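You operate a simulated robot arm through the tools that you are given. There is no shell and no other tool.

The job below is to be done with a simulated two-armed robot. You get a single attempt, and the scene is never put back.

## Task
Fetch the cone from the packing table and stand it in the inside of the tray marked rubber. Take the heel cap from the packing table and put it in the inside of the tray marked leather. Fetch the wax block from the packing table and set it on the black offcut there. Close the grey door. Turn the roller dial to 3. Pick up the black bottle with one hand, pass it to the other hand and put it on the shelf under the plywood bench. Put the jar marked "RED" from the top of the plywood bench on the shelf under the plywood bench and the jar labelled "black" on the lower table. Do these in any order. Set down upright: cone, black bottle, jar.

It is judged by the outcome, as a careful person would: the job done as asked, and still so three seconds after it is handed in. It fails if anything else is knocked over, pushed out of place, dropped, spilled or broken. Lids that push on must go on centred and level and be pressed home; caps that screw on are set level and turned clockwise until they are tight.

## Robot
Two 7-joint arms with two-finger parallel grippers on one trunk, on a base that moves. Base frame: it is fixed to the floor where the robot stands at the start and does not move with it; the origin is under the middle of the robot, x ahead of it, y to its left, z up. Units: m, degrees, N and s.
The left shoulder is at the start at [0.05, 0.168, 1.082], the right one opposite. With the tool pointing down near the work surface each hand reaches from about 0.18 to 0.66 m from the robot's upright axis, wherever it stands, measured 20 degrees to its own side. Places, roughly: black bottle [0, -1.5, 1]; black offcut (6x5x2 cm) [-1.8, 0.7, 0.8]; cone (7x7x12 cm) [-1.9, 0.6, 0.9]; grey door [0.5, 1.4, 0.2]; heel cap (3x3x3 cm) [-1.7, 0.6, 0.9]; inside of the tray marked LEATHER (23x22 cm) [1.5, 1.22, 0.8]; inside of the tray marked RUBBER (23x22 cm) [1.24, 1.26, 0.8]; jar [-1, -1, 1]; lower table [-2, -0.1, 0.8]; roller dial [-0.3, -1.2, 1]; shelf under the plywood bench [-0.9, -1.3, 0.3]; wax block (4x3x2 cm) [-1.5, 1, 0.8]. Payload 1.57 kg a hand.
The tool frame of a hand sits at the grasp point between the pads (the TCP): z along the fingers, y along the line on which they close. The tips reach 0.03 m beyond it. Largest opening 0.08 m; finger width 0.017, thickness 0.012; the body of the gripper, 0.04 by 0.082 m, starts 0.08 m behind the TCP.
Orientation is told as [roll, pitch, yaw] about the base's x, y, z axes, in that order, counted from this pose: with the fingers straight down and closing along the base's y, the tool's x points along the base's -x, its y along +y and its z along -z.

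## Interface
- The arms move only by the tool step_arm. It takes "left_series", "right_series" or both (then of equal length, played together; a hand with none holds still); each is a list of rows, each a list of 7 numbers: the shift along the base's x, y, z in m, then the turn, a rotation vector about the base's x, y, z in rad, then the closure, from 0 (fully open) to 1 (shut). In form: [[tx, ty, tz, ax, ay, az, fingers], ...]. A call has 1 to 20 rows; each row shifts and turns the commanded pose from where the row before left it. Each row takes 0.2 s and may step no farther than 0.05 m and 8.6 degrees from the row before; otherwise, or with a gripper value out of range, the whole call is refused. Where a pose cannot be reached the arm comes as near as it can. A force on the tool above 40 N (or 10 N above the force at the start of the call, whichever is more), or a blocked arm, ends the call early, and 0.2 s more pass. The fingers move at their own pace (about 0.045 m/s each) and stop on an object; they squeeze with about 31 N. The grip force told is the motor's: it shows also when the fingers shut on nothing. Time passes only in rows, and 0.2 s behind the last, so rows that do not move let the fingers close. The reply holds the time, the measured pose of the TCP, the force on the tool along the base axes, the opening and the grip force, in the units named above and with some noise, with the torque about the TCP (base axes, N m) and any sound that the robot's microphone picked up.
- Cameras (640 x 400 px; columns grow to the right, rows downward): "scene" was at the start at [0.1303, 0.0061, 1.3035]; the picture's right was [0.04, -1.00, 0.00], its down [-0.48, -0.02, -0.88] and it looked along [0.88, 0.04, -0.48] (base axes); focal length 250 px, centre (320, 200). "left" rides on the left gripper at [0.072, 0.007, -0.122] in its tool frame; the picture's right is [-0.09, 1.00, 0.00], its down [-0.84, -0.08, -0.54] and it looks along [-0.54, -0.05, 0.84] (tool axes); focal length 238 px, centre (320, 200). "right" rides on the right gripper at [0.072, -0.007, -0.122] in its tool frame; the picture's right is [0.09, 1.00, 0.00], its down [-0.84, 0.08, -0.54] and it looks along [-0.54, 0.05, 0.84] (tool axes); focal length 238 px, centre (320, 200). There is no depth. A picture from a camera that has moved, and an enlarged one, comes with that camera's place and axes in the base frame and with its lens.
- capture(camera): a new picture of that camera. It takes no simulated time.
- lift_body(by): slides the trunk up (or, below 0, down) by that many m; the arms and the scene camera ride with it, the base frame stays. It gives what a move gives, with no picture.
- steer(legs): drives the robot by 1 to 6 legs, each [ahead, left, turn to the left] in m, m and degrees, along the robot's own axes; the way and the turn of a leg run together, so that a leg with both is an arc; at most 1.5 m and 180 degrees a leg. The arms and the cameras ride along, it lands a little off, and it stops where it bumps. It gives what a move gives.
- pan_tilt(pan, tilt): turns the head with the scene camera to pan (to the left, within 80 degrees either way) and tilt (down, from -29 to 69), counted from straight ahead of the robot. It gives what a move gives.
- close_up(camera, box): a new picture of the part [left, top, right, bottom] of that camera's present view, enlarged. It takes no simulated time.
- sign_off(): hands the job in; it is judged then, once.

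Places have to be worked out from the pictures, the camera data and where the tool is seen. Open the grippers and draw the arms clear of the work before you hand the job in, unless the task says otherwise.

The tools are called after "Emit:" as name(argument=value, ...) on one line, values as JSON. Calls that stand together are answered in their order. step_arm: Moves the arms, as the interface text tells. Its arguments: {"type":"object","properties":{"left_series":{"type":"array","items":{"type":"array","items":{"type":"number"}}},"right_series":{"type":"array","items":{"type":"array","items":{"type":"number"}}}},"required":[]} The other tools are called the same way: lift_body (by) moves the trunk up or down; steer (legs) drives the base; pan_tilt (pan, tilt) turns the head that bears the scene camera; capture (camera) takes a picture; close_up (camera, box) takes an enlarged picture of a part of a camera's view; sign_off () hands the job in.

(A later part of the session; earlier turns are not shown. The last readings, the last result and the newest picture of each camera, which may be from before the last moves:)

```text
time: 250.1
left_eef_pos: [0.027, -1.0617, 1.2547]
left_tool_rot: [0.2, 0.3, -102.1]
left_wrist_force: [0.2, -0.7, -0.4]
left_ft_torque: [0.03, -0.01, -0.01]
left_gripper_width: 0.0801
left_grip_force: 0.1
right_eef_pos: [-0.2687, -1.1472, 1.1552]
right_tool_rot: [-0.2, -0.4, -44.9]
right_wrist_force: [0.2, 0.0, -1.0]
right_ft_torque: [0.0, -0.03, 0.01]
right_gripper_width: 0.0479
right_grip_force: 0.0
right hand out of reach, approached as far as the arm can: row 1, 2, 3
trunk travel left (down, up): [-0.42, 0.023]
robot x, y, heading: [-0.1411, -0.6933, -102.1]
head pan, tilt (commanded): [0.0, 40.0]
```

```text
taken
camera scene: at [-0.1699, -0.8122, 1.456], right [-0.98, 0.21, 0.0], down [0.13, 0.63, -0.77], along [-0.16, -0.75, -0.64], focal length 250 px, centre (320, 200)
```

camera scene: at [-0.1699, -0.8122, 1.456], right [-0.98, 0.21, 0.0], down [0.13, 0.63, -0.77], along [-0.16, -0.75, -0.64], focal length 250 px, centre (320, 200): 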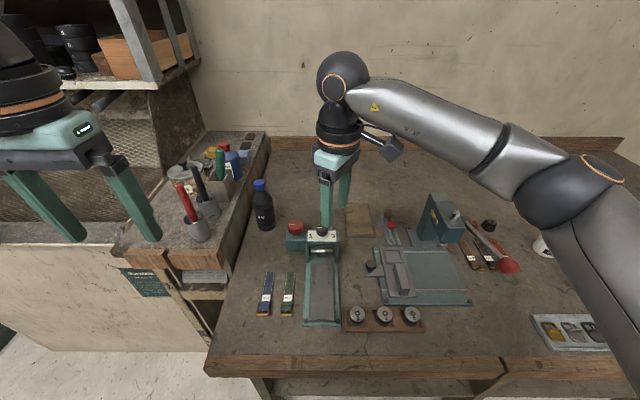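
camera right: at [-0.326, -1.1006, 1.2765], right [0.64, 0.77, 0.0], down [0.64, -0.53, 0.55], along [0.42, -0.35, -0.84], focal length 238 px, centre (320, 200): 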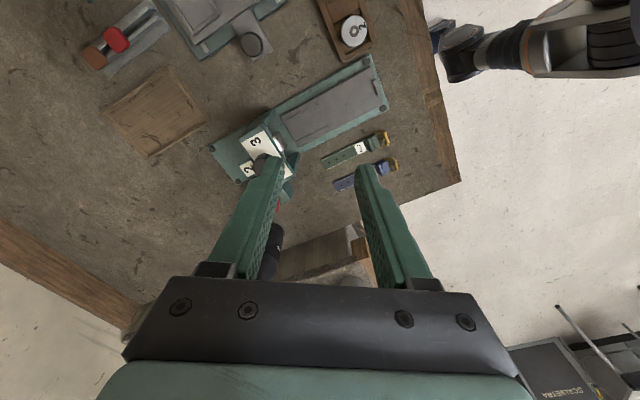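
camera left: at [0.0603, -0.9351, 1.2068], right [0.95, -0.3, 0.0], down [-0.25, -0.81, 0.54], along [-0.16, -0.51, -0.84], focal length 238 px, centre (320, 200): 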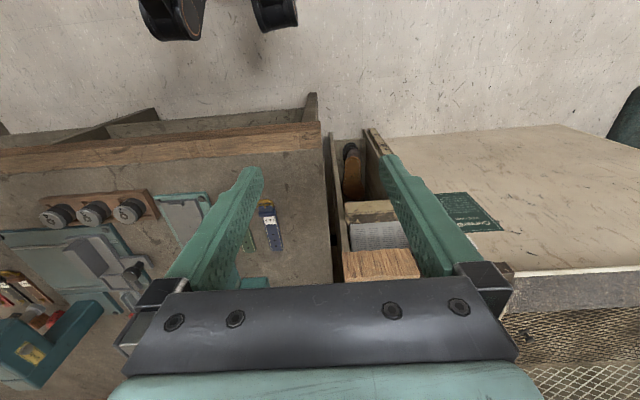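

The +60° wrist turn limits reach. I turn the hand back to straight and try to reach over the knob.

Emit:
step_arm(right_series=[[0, 0, 0, 0, 0, -0.131, 0.4], [0, 0, 0, 0, 0, -0.131, 0.4], [0, 0, 0, 0, 0, -0.131, 0.4], [0, 0, 0, 0, 0, -0.131, 0.4], [0, 0, 0, 0, 0, -0.131, 0.4], [0, 0, 0, 0, 0, -0.131, 0.4], [0, 0, 0, 0, 0, -0.131, 0.4], [0, 0, 0, 0, 0, -0.083, 0.4], [0.001, -0.03, 0, 0, 0, 0, 0.4], [0.001, -0.03, 0, 0, 0, 0, 0.4], [0.001, -0.03, 0, 0, 0, 0, 0.4], [0, 0, 0, 0, 0, 0, 0.4]])

Emit:
capture(camera="right")

Emit:
capture(camera="scene")

```text
time: 252.7
left_eef_pos: [0.0266, -1.0619, 1.2546]
left_tool_rot: [0.1, 0.2, -102.0]
left_wrist_force: [0.8, 0.1, -0.3]
left_ft_torque: [0.01, 0.02, -0.02]
left_gripper_width: 0.0804
left_grip_force: 0.0
right_eef_pos: [-0.2657, -1.2372, 1.156]
right_tool_rot: [-0.2, -0.5, -102.3]
right_wrist_force: [0.6, -0.4, 0.1]
right_ft_torque: [0.03, 0.01, 0.0]
right_gripper_width: 0.0481
right_grip_force: 0.0
trunk travel left (down, up): [-0.42, 0.023]
robot x, y, heading: [-0.1398, -0.6945, -102.0]
head pan, tilt (commanded): [0.0, 40.0]
```

```text
taken
camera right: at [-0.258, -1.1657, 1.2772], right [0.99, -0.12, 0.0], down [-0.1, -0.83, 0.55], along [-0.07, -0.54, -0.84], focal length 238 px, centre (320, 200)
```

right: 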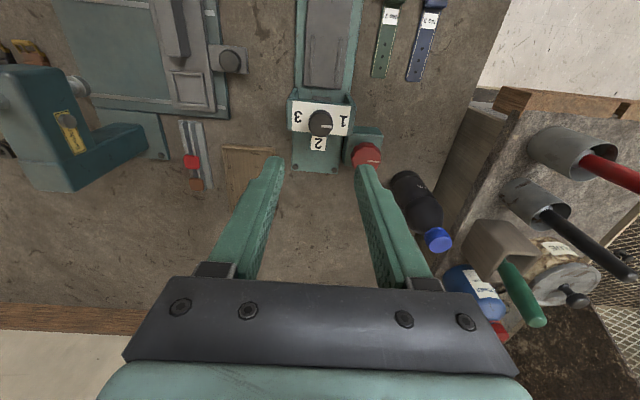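

```text
taken
camera scene: at [-0.1706, -0.8121, 1.456], right [-0.98, 0.21, 0.0], down [0.13, 0.63, -0.77], along [-0.16, -0.75, -0.64], focal length 250 px, centre (320, 200)
```

scene: 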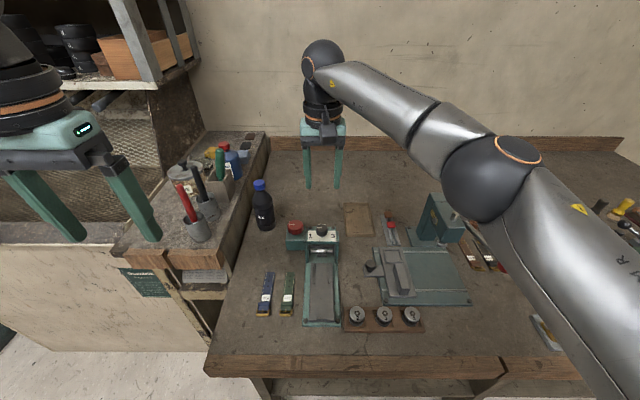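

Now the hand is over the knob; the plate shows 1, 2 (at the back) and 3, so the turn from 1 to 3 is clockwise through 2. I zoom in to see the pointer.

Emit:
close_up(camera="right", box=[272, 80, 400, 180])

```text
4.00 times, centred on (336, 130) of right
camera zoom: at [-0.258, -1.1657, 1.2772], right [0.99, -0.12, 0.0], down [-0.1, -0.83, 0.55], along [-0.07, -0.54, -0.84], focal length 953 px, centre (256, 480)
```

zoom: 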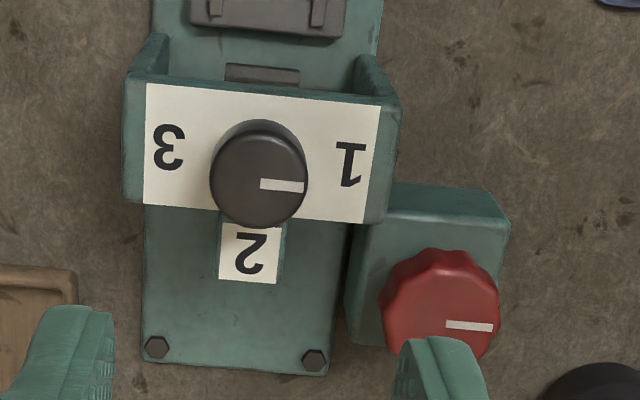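

The pointer is exactly at 1; the knob's centre is ≈8 mm further ahead than the hand. I correct and descend to just above it.

Emit:
step_arm(right_series=[[-0.0017, -0.0078, -0.035, 0, 0, 0, 0.4], [0, 0, -0.04, 0, 0, 0, 0.4], [0, 0, -0.036, 0, 0, 0, 0.4], [0, 0, 0, 0, 0, 0, 0.4]])

Emit:
close_up(camera="right", box=[240, 80, 400, 180])

Emit:
close_up(camera="scene", box=[272, 190, 368, 250])

```text
time: 253.7
left_eef_pos: [0.0264, -1.062, 1.2547]
left_tool_rot: [0.1, 0.3, -102.0]
left_wrist_force: [0.5, 0.5, 0.1]
left_ft_torque: [0.0, -0.04, 0.03]
left_gripper_width: 0.0803
left_grip_force: 0.1
right_eef_pos: [-0.2676, -1.2447, 1.0432]
right_tool_rot: [-0.1, -0.5, -102.3]
right_wrist_force: [-0.5, 0.0, 0.1]
right_ft_torque: [0.0, -0.01, 0.06]
right_gripper_width: 0.0482
right_grip_force: 0.1
trunk travel left (down, up): [-0.42, 0.023]
robot x, y, heading: [-0.1425, -0.6916, -101.9]
head pan, tilt (commanded): [0.0, 40.0]
```

```text
4.00 times, centred on (320, 130) of right
camera zoom: at [-0.2593, -1.1737, 1.1653], right [0.99, -0.12, 0.0], down [-0.1, -0.83, 0.55], along [-0.07, -0.54, -0.84], focal length 953 px, centre (320, 480)
```

zoom: 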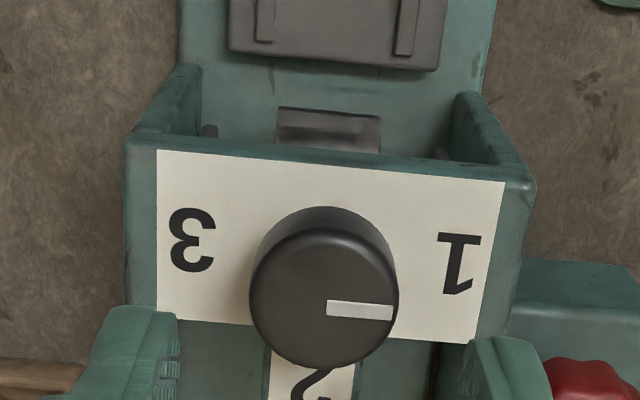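

```text
6.67 times, centred on (320, 220) of scene
camera zoom: at [-0.1699, -0.8121, 1.4561], right [-0.98, 0.21, 0.0], down [0.13, 0.63, -0.77], along [-0.16, -0.75, -0.64], focal length 1668 px, centre (320, 67)
```

zoom: 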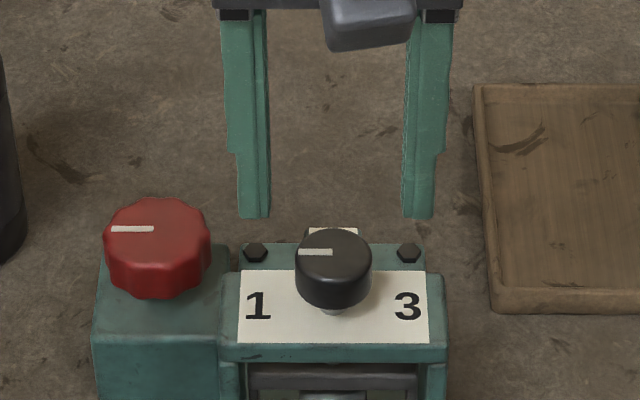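

Everything is aligned: knob top ≈0.991 m. I descend so the tips sit around the knob (TCP ≈1.000) and close.

Emit:
step_arm(right_series=[[0, 0, -0.02, 0, 0, 0, 0.4], [0, 0, -0.015, 0, 0, 0, 0.4], [0, 0, -0.008, 0, 0, 0, 0.4], [0, 0, 0, 0, 0, 0, 0.4]])

Emit:
close_up(camera="scene", box=[272, 190, 368, 250])

Emit:
close_up(camera="right", box=[240, 110, 400, 210])

```text
time: 254.7
left_eef_pos: [0.026, -1.061, 1.2536]
left_tool_rot: [0.2, 0.3, -102.0]
left_wrist_force: [-1.0, -0.5, -1.4]
left_ft_torque: [0.0, 0.0, -0.02]
left_gripper_width: 0.08
left_grip_force: 0.1
right_eef_pos: [-0.2684, -1.2461, 1.0012]
right_tool_rot: [-0.2, -0.4, -102.3]
right_wrist_force: [0.2, 0.9, -0.1]
right_ft_torque: [0.01, 0.01, -0.02]
right_gripper_width: 0.0479
right_grip_force: 0.0
trunk travel left (down, up): [-0.42, 0.023]
robot x, y, heading: [-0.1438, -0.6905, -102.3]
head pan, tilt (commanded): [0.0, 40.0]
```

```text
6.67 times, centred on (320, 220) of scene
camera zoom: at [-0.17, -0.8123, 1.456], right [-0.98, 0.21, 0.0], down [0.13, 0.63, -0.77], along [-0.16, -0.75, -0.64], focal length 1668 px, centre (320, 67)
```

zoom: 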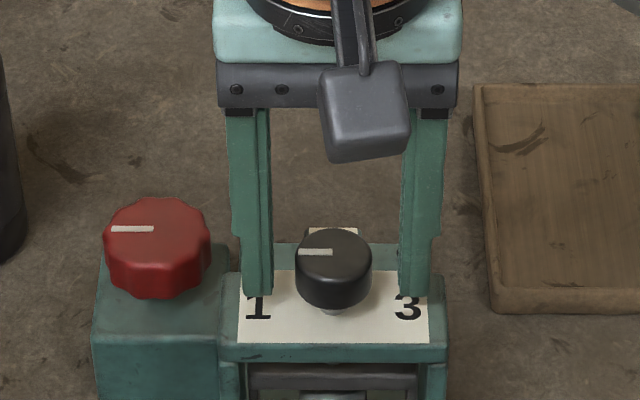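

```text
4.00 times, centred on (320, 160) of right
camera zoom: at [-0.2596, -1.1742, 1.1225], right [0.99, -0.12, 0.0], down [-0.1, -0.83, 0.55], along [-0.07, -0.54, -0.84], focal length 953 px, centre (320, 360)
```

zoom: 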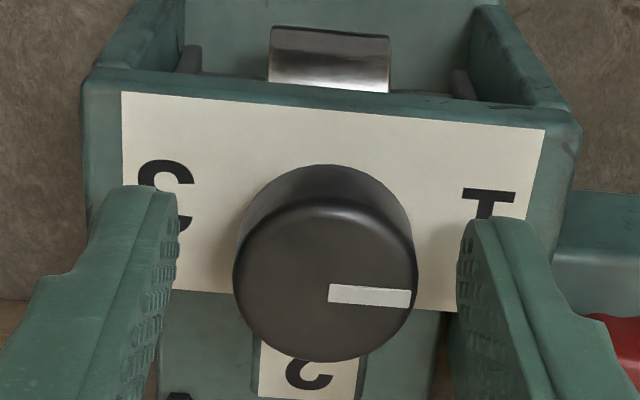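

The fingers straddle the knob. I close on it.

Emit:
step_arm(right_series=[[0, 0, 0, 0, 0, 0, 1], [0, 0, 0, 0, 0, 0, 1], [0, 0, 0, 0, 0, 0, 1]])

Emit:
close_up(camera="right", box=[240, 110, 400, 210])

```text
time: 255.5
left_eef_pos: [0.0267, -1.0617, 1.2541]
left_tool_rot: [0.1, 0.3, -102.0]
left_wrist_force: [0.5, 0.4, -0.5]
left_ft_torque: [-0.01, 0.0, 0.03]
left_gripper_width: 0.0801
left_grip_force: 0.1
right_eef_pos: [-0.266, -1.2458, 1.0021]
right_tool_rot: [0.0, -0.3, -102.3]
right_wrist_force: [3.1, -1.2, -2.9]
right_ft_torque: [-0.25, -0.06, 0.03]
right_gripper_width: 0.0296
right_grip_force: 30.0
trunk travel left (down, up): [-0.42, 0.023]
robot x, y, heading: [-0.1428, -0.6925, -102.1]
head pan, tilt (commanded): [0.0, 40.0]
```

```text
4.00 times, centred on (320, 160) of right
camera zoom: at [-0.2588, -1.1743, 1.1226], right [0.99, -0.12, 0.0], down [-0.1, -0.83, 0.55], along [-0.07, -0.54, -0.84], focal length 953 px, centre (320, 360)
```

zoom: 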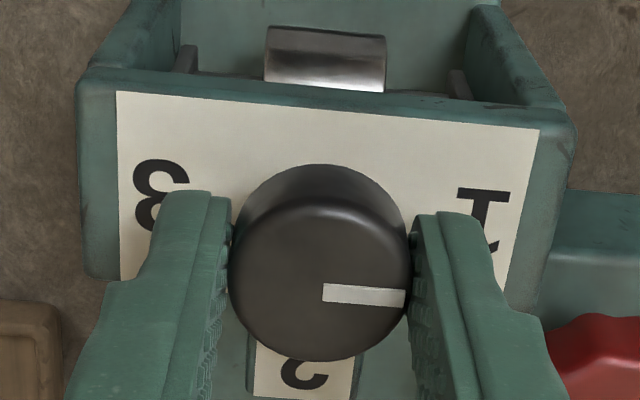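

Gripped on the knob (2.96 cm). I rotate clockwise by about 48° and check.

Emit:
step_arm(right_series=[[0, 0, 0, 0, 0, -0.14, 1], [0, 0, 0, 0, 0, -0.14, 1], [0, 0, 0, 0, 0, -0.14, 1], [0, 0, 0, 0, 0, -0.14, 1], [0, 0, 0, 0, 0, -0.14, 1], [0, 0, 0, 0, 0, -0.14, 1], [0, 0, 0, 0, 0, 0, 1]])

Emit:
close_up(camera="scene", box=[272, 190, 368, 250])

Emit:
close_up(camera="right", box=[240, 110, 400, 210])

```text
time: 257.1
left_eef_pos: [0.0273, -1.063, 1.255]
left_tool_rot: [0.1, 0.3, -102.0]
left_wrist_force: [0.5, -0.6, 0.2]
left_ft_torque: [0.05, 0.03, 0.02]
left_gripper_width: 0.0802
left_grip_force: 0.0
right_eef_pos: [-0.2657, -1.2448, 1.0013]
right_tool_rot: [-0.2, -0.4, -150.5]
right_wrist_force: [5.9, -6.1, -2.4]
right_ft_torque: [-0.31, -0.17, 0.02]
right_gripper_width: 0.0295
right_grip_force: 39.1
trunk travel left (down, up): [-0.42, 0.023]
robot x, y, heading: [-0.1417, -0.6933, -101.9]
head pan, tilt (commanded): [0.0, 40.0]
```

```text
6.67 times, centred on (320, 220) of scene
camera zoom: at [-0.1691, -0.8135, 1.4559], right [-0.98, 0.21, 0.0], down [0.13, 0.63, -0.77], along [-0.16, -0.75, -0.64], focal length 1668 px, centre (320, 67)
```

zoom: 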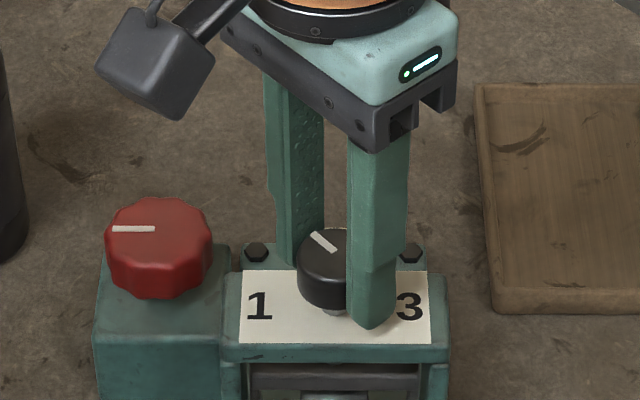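

```text
4.00 times, centred on (320, 160) of right
camera zoom: at [-0.2076, -1.2057, 1.1226], right [0.57, -0.82, 0.0], down [-0.69, -0.48, 0.55], along [-0.45, -0.31, -0.84], focal length 953 px, centre (320, 360)
```

zoom: 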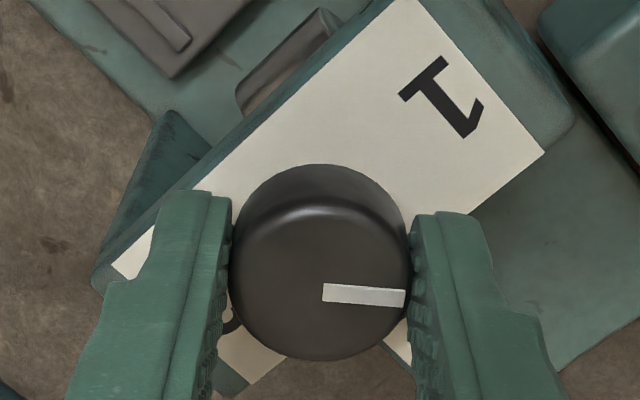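

The knob turns with the hand. I continue clockwise another ~64°.

Emit:
step_arm(right_series=[[0, 0, 0, 0, 0, -0.14, 1], [0, 0, 0, 0, 0, -0.14, 1], [0, 0, 0, 0, 0, -0.14, 1], [0, 0, 0, 0, 0, -0.14, 1], [0, 0, 0, 0, 0, -0.14, 1], [0, 0, 0, 0, 0, -0.14, 1], [0, 0, 0, 0, 0, -0.14, 1], [0, 0, 0, 0, 0, -0.14, 1], [0, 0, 0, 0, 0, 0, 1]])

Emit:
close_up(camera="scene", box=[256, 160, 384, 250])

Emit:
close_up(camera="right", box=[240, 110, 400, 210])

```text
time: 259.1
left_eef_pos: [0.0267, -1.0635, 1.2535]
left_tool_rot: [0.1, 0.2, -101.9]
left_wrist_force: [0.0, -0.3, -0.6]
left_ft_torque: [0.0, -0.01, -0.01]
left_gripper_width: 0.0799
left_grip_force: 0.1
right_eef_pos: [-0.2667, -1.2466, 1.0016]
right_tool_rot: [-0.1, -0.4, 145.2]
right_wrist_force: [6.3, -9.8, 1.5]
right_ft_torque: [-0.22, 0.0, -0.01]
right_gripper_width: 0.0296
right_grip_force: 39.3
trunk travel left (down, up): [-0.42, 0.023]
robot x, y, heading: [-0.1425, -0.6918, -102.4]
head pan, tilt (commanded): [0.0, 40.0]
```

```text
4.44 times, centred on (320, 205) of scene
camera zoom: at [-0.1691, -0.8136, 1.4559], right [-0.98, 0.21, 0.0], down [0.13, 0.63, -0.77], along [-0.16, -0.75, -0.64], focal length 1112 px, centre (320, 178)
```

zoom: 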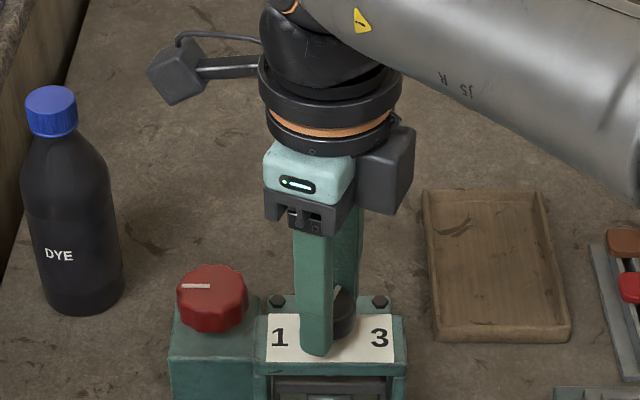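

```text
4.00 times, centred on (320, 160) of right
camera zoom: at [-0.2045, -1.2835, 1.1226], right [-0.49, -0.87, 0.0], down [-0.73, 0.41, 0.55], along [-0.48, 0.27, -0.84], focal length 953 px, centre (320, 360)
```

zoom: 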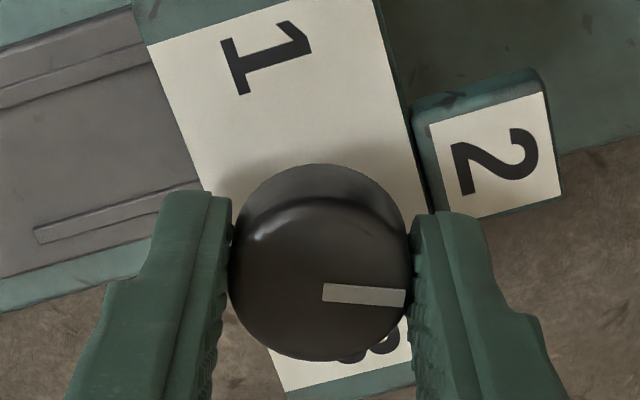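

Rotated 112.5° so far (pointer past 2). To avoid the wrist limit, I release, lift, turn the hand back, and regrip for the remaining 67.5°.

Emit:
step_arm(right_series=[[0, 0, 0, 0, 0, 0, 0.4], [0, 0, 0, 0, 0, 0, 0.4], [0, 0, 0.02, 0, 0, 0, 0.4], [0, 0, 0.03, 0, 0, 0, 0.4], [0, 0, 0, 0, 0, 0.14, 0.4], [0, 0, 0, 0, 0, 0.14, 0.4], [0, 0, 0, 0, 0, 0.14, 0.4], [0, 0, 0, 0, 0, 0.14, 0.4], [0, 0, 0, 0, 0, 0.14, 0.4], [0, 0, 0, 0, 0, 0.14, 0.4], [0, 0, 0, 0, 0, 0.14, 0.4], [0, 0, 0, 0, 0, 0.14, 0.4], [0, 0, 0, 0, 0, 0.14, 0.4], [0, 0, 0, 0, 0, 0.14, 0.4], [0, 0, 0, 0, 0, 0.14, 0.4], [0, 0, 0, 0, 0, 0.14, 0.4], [0, 0, 0, 0, 0, 0.14, 0.4], [0, 0, 0, 0, 0, 0.14, 0.4], [0, 0, 0, 0, 0, 0, 0.4]])

Emit:
close_up(camera="right", box=[240, 90, 400, 190])

Emit:
close_up(camera="scene", box=[272, 190, 368, 250])

```text
time: 263.1
left_eef_pos: [0.0262, -1.0624, 1.2552]
left_tool_rot: [0.2, 0.4, -102.1]
left_wrist_force: [-0.4, -0.1, 0.2]
left_ft_torque: [-0.01, -0.03, -0.01]
left_gripper_width: 0.0799
left_grip_force: 0.0
right_eef_pos: [-0.2669, -1.2452, 1.0518]
right_tool_rot: [-0.2, -0.3, -102.3]
right_wrist_force: [0.1, -0.5, 0.6]
right_ft_torque: [-0.03, 0.03, 0.03]
right_gripper_width: 0.0478
right_grip_force: 0.1
trunk travel left (down, up): [-0.42, 0.023]
robot x, y, heading: [-0.1416, -0.6925, -101.8]
head pan, tilt (commanded): [0.0, 40.0]
```

```text
4.00 times, centred on (320, 140) of right
camera zoom: at [-0.2595, -1.1735, 1.1726], right [0.99, -0.12, 0.0], down [-0.1, -0.83, 0.55], along [-0.07, -0.54, -0.84], focal length 953 px, centre (320, 440)
```

zoom: 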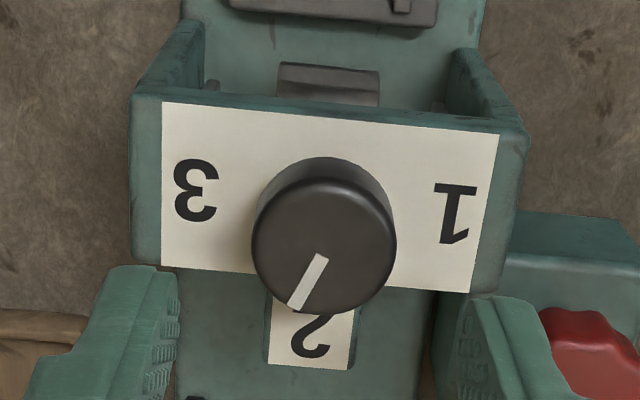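

```text
6.67 times, centred on (320, 220) of scene
camera zoom: at [-0.17, -0.8123, 1.456], right [-0.98, 0.21, 0.0], down [0.13, 0.63, -0.77], along [-0.16, -0.75, -0.64], focal length 1668 px, centre (320, 67)
```

zoom: 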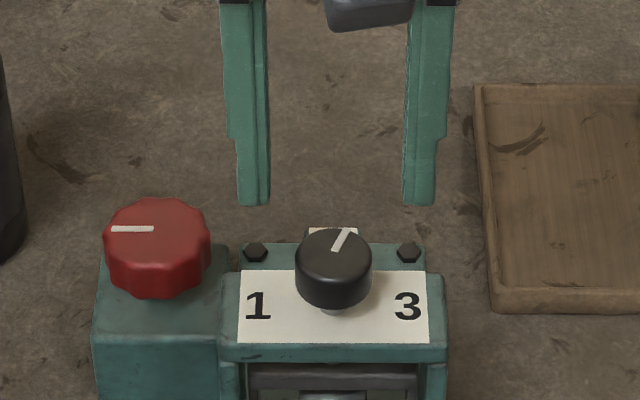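

Pointer now past 2 as expected. I lower, regrip and turn the remaining 67.5°.

Emit:
step_arm(right_series=[[0, 0, -0.03, 0, 0, 0, 0.4], [0, 0, -0.02, 0, 0, 0, 0.4], [0, 0, 0, 0, 0, 0, 1], [0, 0, 0, 0, 0, 0, 1], [0, 0, 0, 0, 0, 0, 1], [0, 0, 0, 0, 0, -0.1473, 1], [0, 0, 0, 0, 0, -0.1473, 1], [0, 0, 0, 0, 0, -0.1473, 1], [0, 0, 0, 0, 0, -0.1473, 1], [0, 0, 0, 0, 0, -0.1473, 1], [0, 0, 0, 0, 0, -0.1473, 1], [0, 0, 0, 0, 0, -0.1473, 1], [0, 0, 0, 0, 0, -0.1473, 1], [0, 0, 0, 0, 0, 0, 1]])

Emit:
close_up(camera="right", box=[240, 110, 400, 210])

Emit:
close_up(camera="scene", box=[272, 190, 368, 250])

```text
time: 266.1
left_eef_pos: [0.0262, -1.0623, 1.2535]
left_tool_rot: [-0.1, 0.3, -102.1]
left_wrist_force: [0.0, -0.3, 0.0]
left_ft_torque: [-0.04, 0.0, 0.01]
left_gripper_width: 0.0797
left_grip_force: 0.0
right_eef_pos: [-0.2658, -1.2451, 1.0022]
right_tool_rot: [0.0, -0.3, -169.8]
right_wrist_force: [7.8, -8.8, 1.0]
right_ft_torque: [-0.27, -0.39, 0.6]
right_gripper_width: 0.0292
right_grip_force: 38.7
trunk travel left (down, up): [-0.42, 0.023]
robot x, y, heading: [-0.1458, -0.689, -102.2]
head pan, tilt (commanded): [0.0, 40.0]
```

```text
4.00 times, centred on (320, 160) of right
camera zoom: at [-0.1969, -1.2278, 1.1231], right [0.27, -0.96, 0.0], down [-0.81, -0.22, 0.55], along [-0.53, -0.14, -0.84], focal length 953 px, centre (320, 360)
```

zoom: 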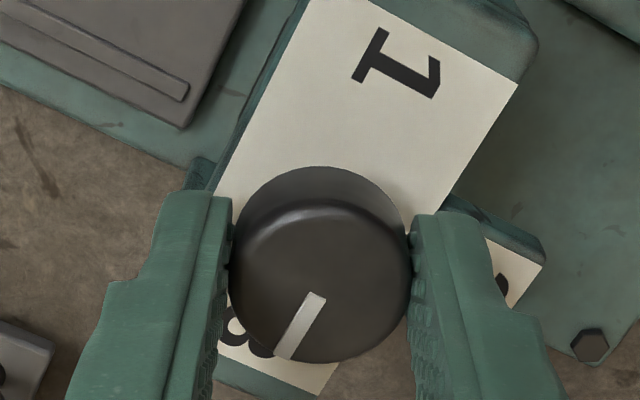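

```text
6.67 times, centred on (320, 220) of scene
camera zoom: at [-0.1688, -0.8133, 1.456], right [-0.98, 0.21, 0.0], down [0.13, 0.63, -0.77], along [-0.16, -0.75, -0.64], focal length 1668 px, centre (320, 67)
```

zoom: 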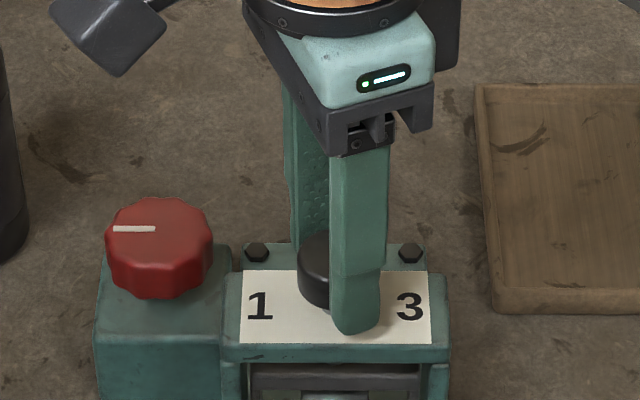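

There is a slight torque (the dial may have met its end stop). I release, lift, and look.

Emit:
step_arm(right_series=[[0, 0, 0, 0, 0, 0, 0.4], [0, 0, 0, 0, 0, 0, 0.4], [0, 0, 0.02, 0, 0, 0, 0.4], [0, 0, 0.03, 0, 0, 0, 0.4], [0, 0, 0, 0, 0, 0.1473, 0.4], [0, 0, 0, 0, 0, 0.1473, 0.4], [0, 0, 0, 0, 0, 0.1473, 0.4], [0, 0, 0, 0, 0, 0.1473, 0.4], [0, 0, 0, 0, 0, 0.1473, 0.4], [0, 0, 0, 0, 0, 0.1473, 0.4], [0, 0, 0, 0, 0, 0.1473, 0.4], [0, 0, 0, 0, 0, 0.1473, 0.4], [0, 0, 0, 0, 0, 0, 0.4]])

Emit:
close_up(camera="right", box=[240, 90, 400, 190])

Emit:
close_up(camera="scene", box=[272, 190, 368, 250])

```text
time: 268.9
left_eef_pos: [0.0265, -1.0629, 1.2545]
left_tool_rot: [0.0, 0.3, -102.0]
left_wrist_force: [-0.6, 0.2, 0.4]
left_ft_torque: [0.0, 0.01, -0.02]
left_gripper_width: 0.0803
left_grip_force: 0.1
right_eef_pos: [-0.2677, -1.2454, 1.0521]
right_tool_rot: [-0.2, -0.5, -102.2]
right_wrist_force: [0.2, -1.1, -0.5]
right_ft_torque: [0.01, 0.02, 0.02]
right_gripper_width: 0.048
right_grip_force: 0.0
trunk travel left (down, up): [-0.42, 0.023]
robot x, y, heading: [-0.1411, -0.6899, -102.1]
head pan, tilt (commanded): [0.0, 40.0]
```

```text
4.00 times, centred on (320, 140) of right
camera zoom: at [-0.2596, -1.1737, 1.1727], right [0.99, -0.12, 0.0], down [-0.1, -0.83, 0.55], along [-0.07, -0.54, -0.84], focal length 953 px, centre (320, 440)
```

zoom: 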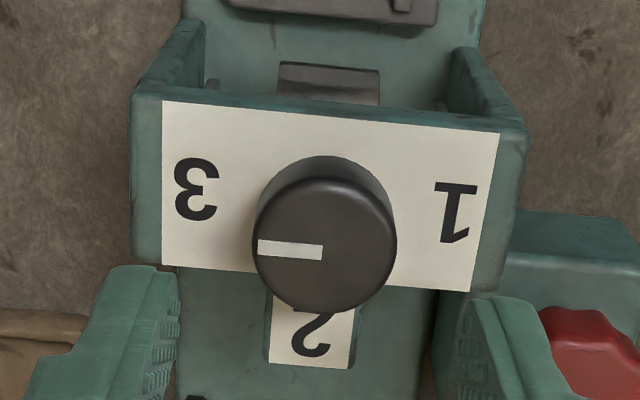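

```text
6.67 times, centred on (320, 220) of scene
camera zoom: at [-0.17, -0.8123, 1.456], right [-0.98, 0.21, 0.0], down [0.13, 0.63, -0.77], along [-0.16, -0.75, -0.64], focal length 1668 px, centre (320, 67)
```

zoom: 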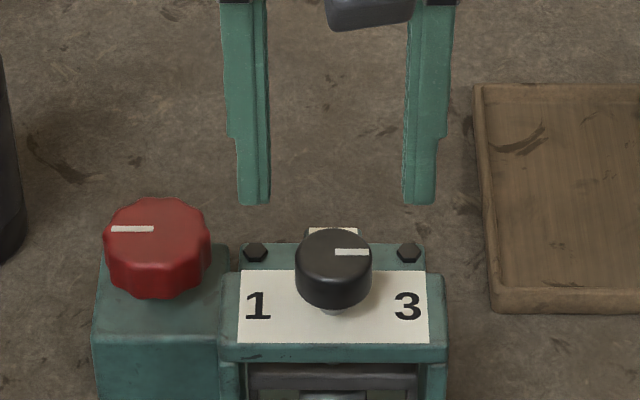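

The pointer is right on 3. I lift the right hand clear and look at the bottle and the shelf beside it for the next job.

Emit:
step_arm(right_series=[[0, 0, 0.045, 0, 0, 0, 0], [0, 0, 0.045, 0, 0, 0, 0], [-0.02, 0.04, 0.02, 0, 0, 0, 0], [-0.02, 0.04, 0.0, 0, 0, 0, 0], [-0.02, 0.04, 0.0, 0, 0, 0, 0], [-0.02, 0.04, 0.0, 0, 0, 0, 0], [-0.02, 0.04, 0.0, 0, 0, 0, 0]])

Emit:
pan_tilt(pan=8, tilt=40)

Emit:
capture(camera="scene")

Emit:
close_up(camera="scene", box=[180, 120, 372, 240])

Emit:
capture(camera="left")

```text
time: 270.5
left_eef_pos: [0.0259, -1.0609, 1.2554]
left_tool_rot: [0.1, 0.2, -102.0]
left_wrist_force: [-0.3, -0.1, 0.3]
left_ft_torque: [-0.01, -0.04, 0.04]
left_gripper_width: 0.0799
left_grip_force: 0.1
right_eef_pos: [-0.369, -1.0446, 1.1609]
right_tool_rot: [-0.1, -0.6, -102.4]
right_wrist_force: [0.5, 0.3, 0.1]
right_ft_torque: [-0.01, 0.01, 0.03]
right_gripper_width: 0.0799
right_grip_force: 0.1
trunk travel left (down, up): [-0.42, 0.023]
robot x, y, heading: [-0.1431, -0.6924, -102.2]
head pan, tilt (commanded): [0.0, 40.0]
```

```text
time: 271.2
left_eef_pos: [0.0253, -1.0621, 1.2542]
left_tool_rot: [0.2, 0.3, -102.1]
left_wrist_force: [0.4, 0.2, -0.6]
left_ft_torque: [0.01, 0.0, 0.04]
left_gripper_width: 0.0801
left_grip_force: 0.1
right_eef_pos: [-0.367, -1.0473, 1.1593]
right_tool_rot: [-0.2, -0.4, -102.3]
right_wrist_force: [-0.3, -1.1, 0.3]
right_ft_torque: [-0.02, -0.01, -0.01]
right_gripper_width: 0.0799
right_grip_force: 0.0
trunk travel left (down, up): [-0.42, 0.023]
robot x, y, heading: [-0.1466, -0.6922, -102.1]
head pan, tilt (commanded): [8.0, 40.0]
```

```text
taken
camera scene: at [-0.1582, -0.814, 1.456], right [-1.0, 0.07, 0.0], down [0.05, 0.64, -0.77], along [-0.05, -0.76, -0.64], focal length 250 px, centre (320, 200)
```

scene: 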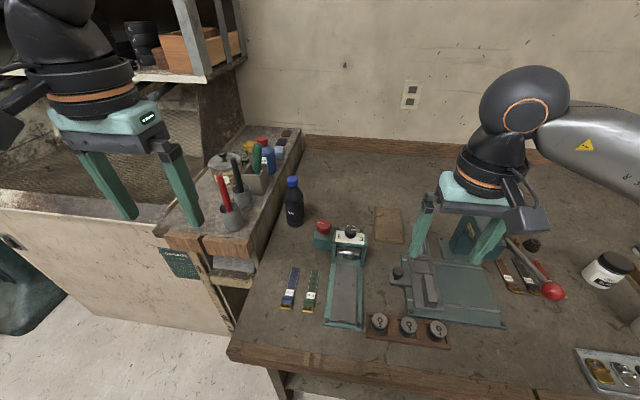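

```text
3.33 times, centred on (276, 180) of scene
camera zoom: at [-0.1582, -0.814, 1.456], right [-1.0, 0.07, 0.0], down [0.05, 0.64, -0.77], along [-0.05, -0.76, -0.64], focal length 834 px, centre (467, 267)
```

zoom: 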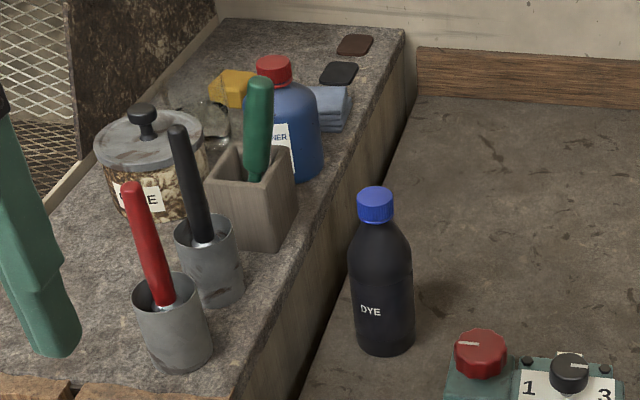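

```text
taken
camera left: at [0.0479, -0.9941, 1.3768], right [0.95, -0.3, 0.0], down [-0.25, -0.81, 0.54], along [-0.16, -0.51, -0.84], focal length 238 px, centre (320, 200)
```

left: 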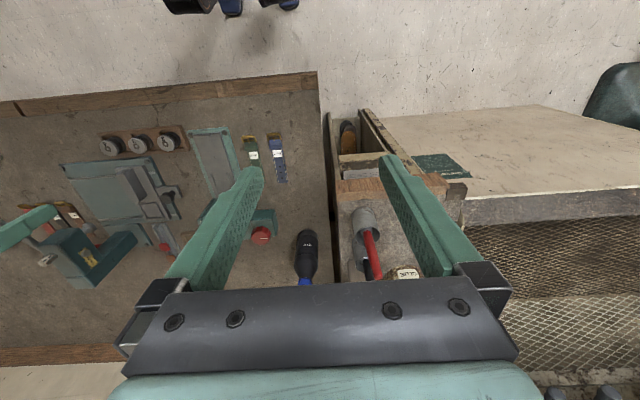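

The bottle is at (-0.116, -1.432), 17.5 cm tall, about 8 cm from the side shelf. I'll take it by the cap with the right hand pointing down, which needs the robot shifted left and turned 45° left; first I raise the right hand clear.

Emit:
step_arm(right_series=[[0, 0.02, 0.045, 0, 0, 0, 0], [0, 0.02, 0.045, 0, 0, 0, 0], [0, 0.02, 0.045, 0, 0, 0, 0], [0, 0.02, 0.02, 0, 0, 0, 0]])

Emit:
steer(legs=[[-0.05, 0, 0], [0, 0.262, 0], [0, 0, 45]])

Emit:
pan_tilt(pan=-40, tilt=35)

Emit:
capture(camera="scene")

Emit:
capture(camera="right")

```text
time: 272.2
left_eef_pos: [0.0265, -1.0612, 1.2552]
left_tool_rot: [0.1, 0.3, -102.1]
left_wrist_force: [-0.6, -0.1, 0.4]
left_ft_torque: [-0.01, 0.01, 0.02]
left_gripper_width: 0.08
left_grip_force: 0.2
right_eef_pos: [-0.3681, -0.965, 1.3169]
right_tool_rot: [-0.1, -0.4, -102.3]
right_wrist_force: [0.6, 0.6, 0.0]
right_ft_torque: [-0.04, 0.0, 0.02]
right_gripper_width: 0.08
right_grip_force: 0.0
trunk travel left (down, up): [-0.42, 0.023]
robot x, y, heading: [-0.1411, -0.6929, -101.9]
head pan, tilt (commanded): [8.0, 40.0]
```

```text
time: 277.6
left_eef_pos: [0.5037, -0.8417, 1.2541]
left_tool_rot: [0.1, 0.4, -57.3]
left_wrist_force: [-0.1, 0.4, 0.8]
left_ft_torque: [0.03, -0.02, 0.03]
left_gripper_width: 0.08
left_grip_force: 0.1
right_eef_pos: [0.1562, -1.0501, 1.3149]
right_tool_rot: [-0.2, -0.3, -57.6]
right_wrist_force: [0.2, 0.5, 0.0]
right_ft_torque: [0.02, 0.0, 0.01]
right_gripper_width: 0.0801
right_grip_force: 0.1
trunk travel left (down, up): [-0.42, 0.023]
robot x, y, heading: [0.1242, -0.6988, -57.5]
head pan, tilt (commanded): [8.0, 40.0]
```

```text
time: 278.8
left_eef_pos: [0.5036, -0.842, 1.2538]
left_tool_rot: [0.1, 0.2, -57.3]
left_wrist_force: [0.2, -0.2, 0.0]
left_ft_torque: [-0.05, -0.01, -0.05]
left_gripper_width: 0.0799
left_grip_force: 0.1
right_eef_pos: [0.1557, -1.049, 1.317]
right_tool_rot: [-0.2, -0.5, -57.5]
right_wrist_force: [0.2, 0.1, 0.1]
right_ft_torque: [-0.04, -0.02, 0.02]
right_gripper_width: 0.0799
right_grip_force: 0.1
trunk travel left (down, up): [-0.42, 0.023]
robot x, y, heading: [0.1252, -0.6962, -57.0]
head pan, tilt (commanded): [-40.0, 35.0]
```

```text
taken
camera scene: at [0.1326, -0.8169, 1.4636], right [-0.99, 0.13, 0.0], down [0.07, 0.57, -0.82], along [-0.1, -0.81, -0.57], focal length 250 px, centre (320, 200)
```

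scene: 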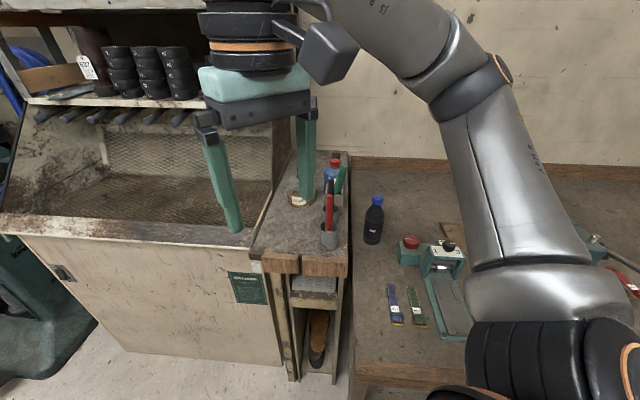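

```text
taken
camera right: at [0.1102, -0.9921, 1.4376], right [0.79, 0.61, 0.0], down [0.51, -0.66, 0.55], along [0.33, -0.44, -0.84], focal length 238 px, centre (320, 200)
```

right: 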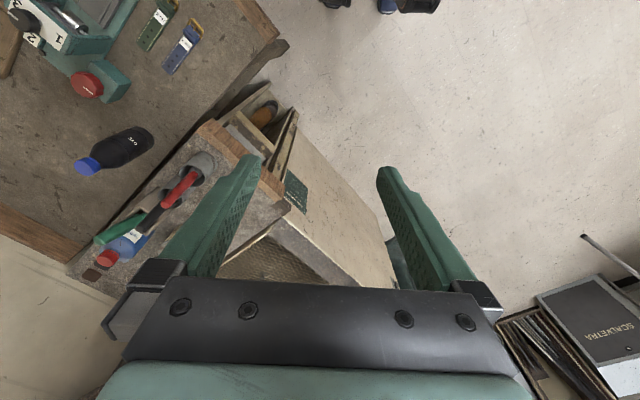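

The bottle cap is confirmed at ≈(-0.121, -1.425, 1.025). I edge a little closer to the bench and bring the right hand over the bottle, high.

Emit:
steer(legs=[[0.046, -0.046, 0]])

Emit:
step_arm(right_series=[[-0.0293, -0.0347, 0, 0, 0, 0, 0], [-0.0293, -0.0347, 0, 0, 0, 0, 0], [-0.0293, -0.0347, 0, 0, 0, 0, 0], [-0.0293, -0.0347, 0, 0, 0, 0, 0], [-0.0293, -0.0347, 0, 0, 0, 0, 0], [-0.0293, -0.0347, 0, 0, 0, 0, 0], [-0.0293, -0.0347, 0, 0, 0, 0, 0], [-0.0293, -0.0347, -0.01, 0, 0, 0, 0], [-0.0293, -0.0347, -0.01, 0, 0, 0, 0], [0, 0, -0.045, 0, 0, 0, 0], [0, 0, -0.045, 0, 0, 0, 0], [0, 0, 0, 0, 0, 0, 0]])

Emit:
capture(camera="right")

Emit:
capture(camera="scene")

```text
time: 279.9
left_eef_pos: [0.4896, -0.9055, 1.254]
left_tool_rot: [0.1, 0.3, -57.3]
left_wrist_force: [-0.3, -0.5, -0.5]
left_ft_torque: [0.02, 0.03, -0.01]
left_gripper_width: 0.08
left_grip_force: 0.1
right_eef_pos: [0.1421, -1.1129, 1.3162]
right_tool_rot: [0.0, -0.3, -57.6]
right_wrist_force: [0.3, 0.4, -0.4]
right_ft_torque: [0.04, 0.01, 0.01]
right_gripper_width: 0.0801
right_grip_force: 0.0
trunk travel left (down, up): [-0.42, 0.023]
robot x, y, heading: [0.1089, -0.7607, -57.3]
head pan, tilt (commanded): [-40.0, 35.0]
```

```text
time: 282.5
left_eef_pos: [0.4884, -0.9049, 1.2541]
left_tool_rot: [0.1, 0.3, -57.2]
left_wrist_force: [0.2, 0.8, -0.4]
left_ft_torque: [-0.02, 0.01, 0.02]
left_gripper_width: 0.0801
left_grip_force: 0.0
right_eef_pos: [-0.0648, -1.3548, 1.2086]
right_tool_rot: [-0.2, -0.5, -57.6]
right_wrist_force: [0.3, -0.5, 0.5]
right_ft_torque: [0.0, 0.04, 0.03]
right_gripper_width: 0.0803
right_grip_force: 0.0
right hand out of reach, approached as far as the arm can: row 7, 8, 9
trunk travel left (down, up): [-0.42, 0.023]
robot x, y, heading: [0.1074, -0.7624, -57.2]
head pan, tilt (commanded): [-40.0, 35.0]
```

```text
taken
camera right: at [-0.1098, -1.2969, 1.33], right [0.79, 0.61, 0.0], down [0.51, -0.66, 0.55], along [0.33, -0.44, -0.84], focal length 238 px, centre (320, 200)
```

right: 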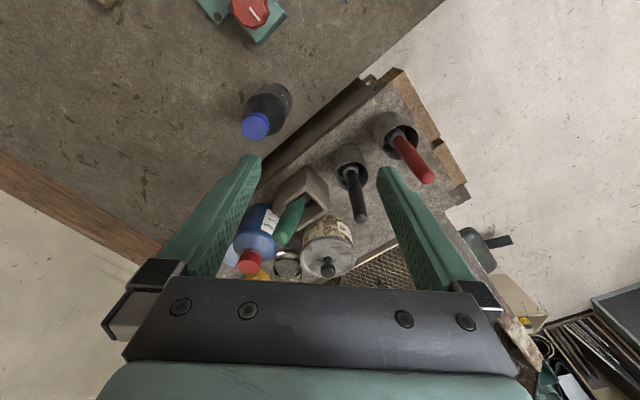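

```text
taken
camera scene: at [0.1194, -0.8799, 1.4636], right [-0.99, 0.13, 0.0], down [0.07, 0.57, -0.82], along [-0.1, -0.81, -0.57], focal length 250 px, centre (320, 200)
```

scene: 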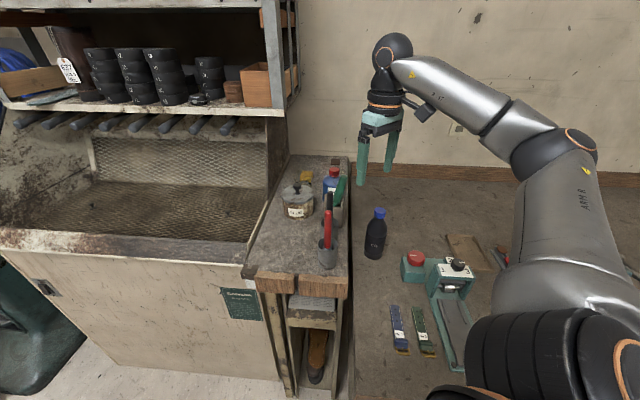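

The inward wrist angle again limits reach. I raise a bit, turn the hand outward by 45° and continue over the bottle.

Emit:
step_arm(right_series=[[0, 0, 0.04, 0, 0, -0.131, 0], [0, 0, 0.02, 0, 0, -0.131, 0], [0, 0, 0, 0, 0, -0.131, 0], [0, 0, 0, 0, 0, -0.131, 0], [0, 0, 0, 0, 0, -0.131, 0], [0, 0, 0, 0, 0, -0.131, 0], [-0.019, -0.0235, 0, 0, 0, 0, 0], [-0.019, -0.0235, 0, 0, 0, 0, 0], [-0.018, -0.0235, 0, 0, 0, 0, 0], [0, 0, -0.04, 0, 0, 0, 0], [0, 0, -0.04, 0, 0, 0, 0], [0, 0, 0, 0, 0, 0, 0]])

Emit:
capture(camera="right")

Emit:
capture(camera="scene")

```text
time: 285.1
left_eef_pos: [0.4906, -0.9048, 1.2538]
left_tool_rot: [0.1, 0.4, -57.3]
left_wrist_force: [-0.2, 0.1, 0.4]
left_ft_torque: [0.0, 0.01, 0.01]
left_gripper_width: 0.0803
left_grip_force: 0.1
right_eef_pos: [-0.1185, -1.4235, 1.1891]
right_tool_rot: [-0.2, -0.5, -102.7]
right_wrist_force: [-0.6, 0.8, -0.7]
right_ft_torque: [-0.01, 0.03, -0.01]
right_gripper_width: 0.0801
right_grip_force: 0.0
trunk travel left (down, up): [-0.42, 0.023]
robot x, y, heading: [0.1106, -0.7582, -57.2]
head pan, tilt (commanded): [-40.0, 35.0]
```

```text
taken
camera right: at [-0.1101, -1.3526, 1.3111], right [0.99, -0.13, 0.0], down [-0.11, -0.83, 0.55], along [-0.07, -0.54, -0.84], focal length 238 px, centre (320, 200)
```

right: 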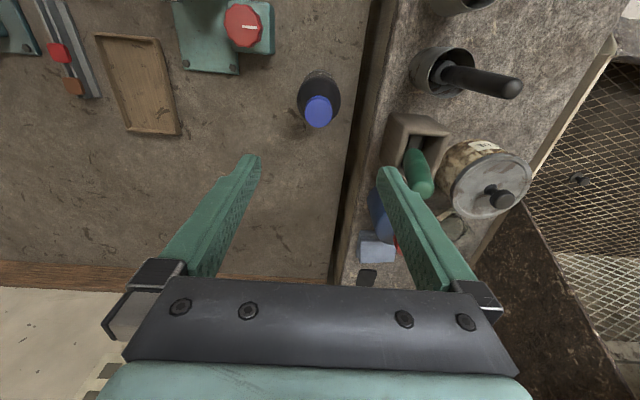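

```text
taken
camera scene: at [0.1194, -0.8798, 1.4636], right [-0.99, 0.13, 0.0], down [0.07, 0.57, -0.82], along [-0.1, -0.81, -0.57], focal length 250 px, centre (320, 200)
```

scene: 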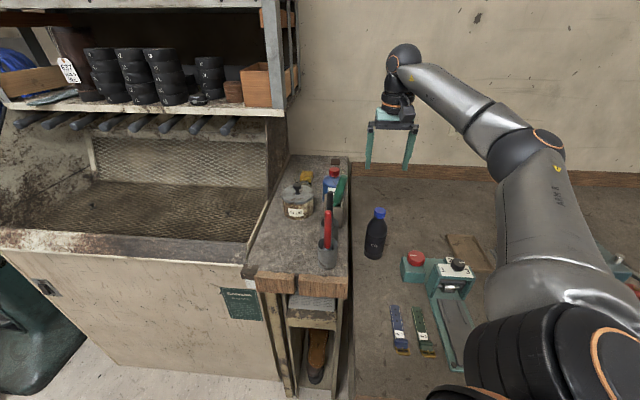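

The hand is above the cap, 8 mm too far. I correct, narrow the fingers a bit, and descend around the cap.

Emit:
step_arm(right_series=[[0.0018, 0.0083, -0.03, 0, 0, 0, 0.35], [0, 0, -0.045, 0, 0, 0, 0.35], [0, 0, -0.04, 0, 0, 0, 0.35], [0, 0, 0, 0, 0, 0, 0.35]])

Emit:
capture(camera="right")

Emit:
close_up(camera="scene", box=[300, 120, 460, 270])

```text
time: 286.1
left_eef_pos: [0.4899, -0.904, 1.256]
left_tool_rot: [0.1, 0.3, -57.3]
left_wrist_force: [-0.6, 0.2, -0.4]
left_ft_torque: [-0.03, 0.0, 0.0]
left_gripper_width: 0.08
left_grip_force: 0.0
right_eef_pos: [-0.1151, -1.4168, 1.0746]
right_tool_rot: [-0.1, -0.5, -102.7]
right_wrist_force: [0.2, -0.9, -0.1]
right_ft_torque: [-0.01, 0.0, 0.01]
right_gripper_width: 0.0518
right_grip_force: 0.0
trunk travel left (down, up): [-0.42, 0.023]
robot x, y, heading: [0.1098, -0.7635, -57.3]
head pan, tilt (commanded): [-40.0, 35.0]
```

```text
taken
camera right: at [-0.1074, -1.3438, 1.1962], right [0.99, -0.13, 0.0], down [-0.11, -0.83, 0.55], along [-0.07, -0.54, -0.84], focal length 238 px, centre (320, 200)
```

right: 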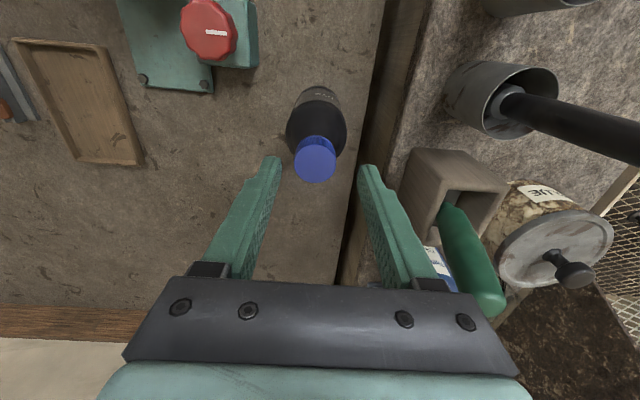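

```text
2.67 times, centred on (380, 195) of scene
camera zoom: at [0.1194, -0.8799, 1.4636], right [-0.99, 0.13, 0.0], down [0.07, 0.57, -0.82], along [-0.1, -0.81, -0.57], focal length 667 px, centre (160, 213)
```

zoom: 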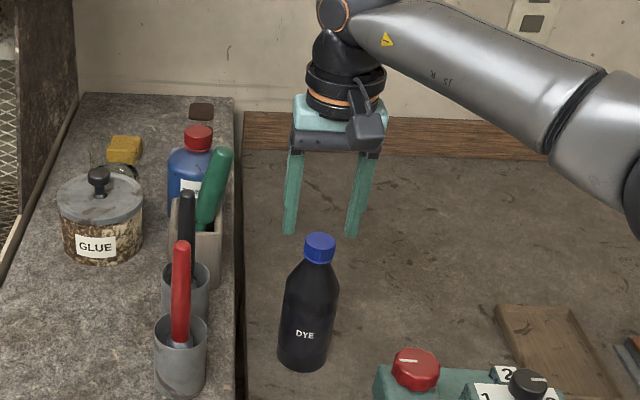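

Cap is 4 mm to one side; the nearby green handle is 11 cm away laterally, so it's clear. I correct and go down to grip the cap.

Emit:
step_arm(right_series=[[-0.0038, 0.0005, -0.02, 0, 0, 0, 0.35], [0, 0, -0.02, 0, 0, 0, 0.35], [0, 0, -0.013, 0, 0, 0, 0.35], [0, 0, 0, 0, 0, 0, 0.35]])

Emit:
capture(camera="right")

Emit:
close_up(camera="scene", box=[300, 120, 460, 270])

```text
time: 287.1
left_eef_pos: [0.4889, -0.9047, 1.2529]
left_tool_rot: [0.1, 0.3, -57.3]
left_wrist_force: [-0.1, 0.1, 0.8]
left_ft_torque: [0.0, 0.0, 0.02]
left_gripper_width: 0.0801
left_grip_force: 0.0
right_eef_pos: [-0.1209, -1.4157, 1.0224]
right_tool_rot: [-0.2, -0.5, -102.6]
right_wrist_force: [-0.4, 0.0, -1.0]
right_ft_torque: [0.01, 0.0, 0.01]
right_gripper_width: 0.0521
right_grip_force: 0.1
trunk travel left (down, up): [-0.42, 0.023]
robot x, y, heading: [0.1098, -0.7599, -57.3]
head pan, tilt (commanded): [-40.0, 35.0]
```

```text
taken
camera right: at [-0.1127, -1.344, 1.1428], right [0.99, -0.13, 0.0], down [-0.11, -0.83, 0.55], along [-0.07, -0.54, -0.84], focal length 238 px, centre (320, 200)
```

right: 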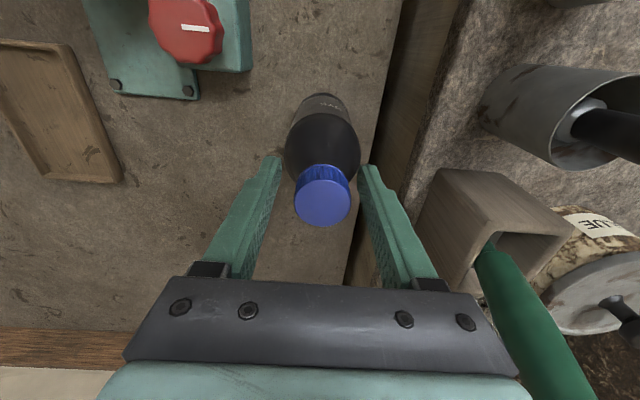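

```text
2.67 times, centred on (380, 195) of scene
camera zoom: at [0.1193, -0.88, 1.4636], right [-0.99, 0.13, 0.0], down [0.07, 0.57, -0.82], along [-0.1, -0.81, -0.57], focal length 667 px, centre (160, 213)
```

zoom: 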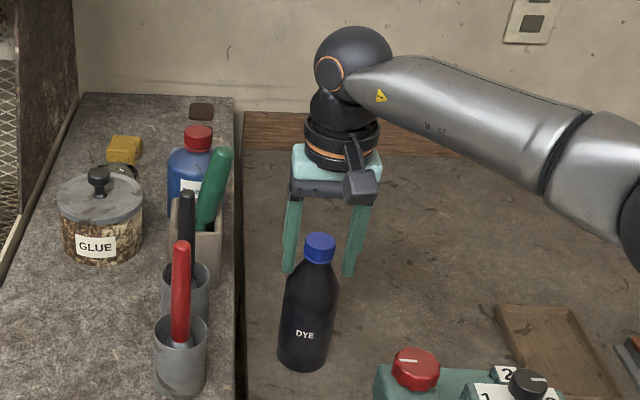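

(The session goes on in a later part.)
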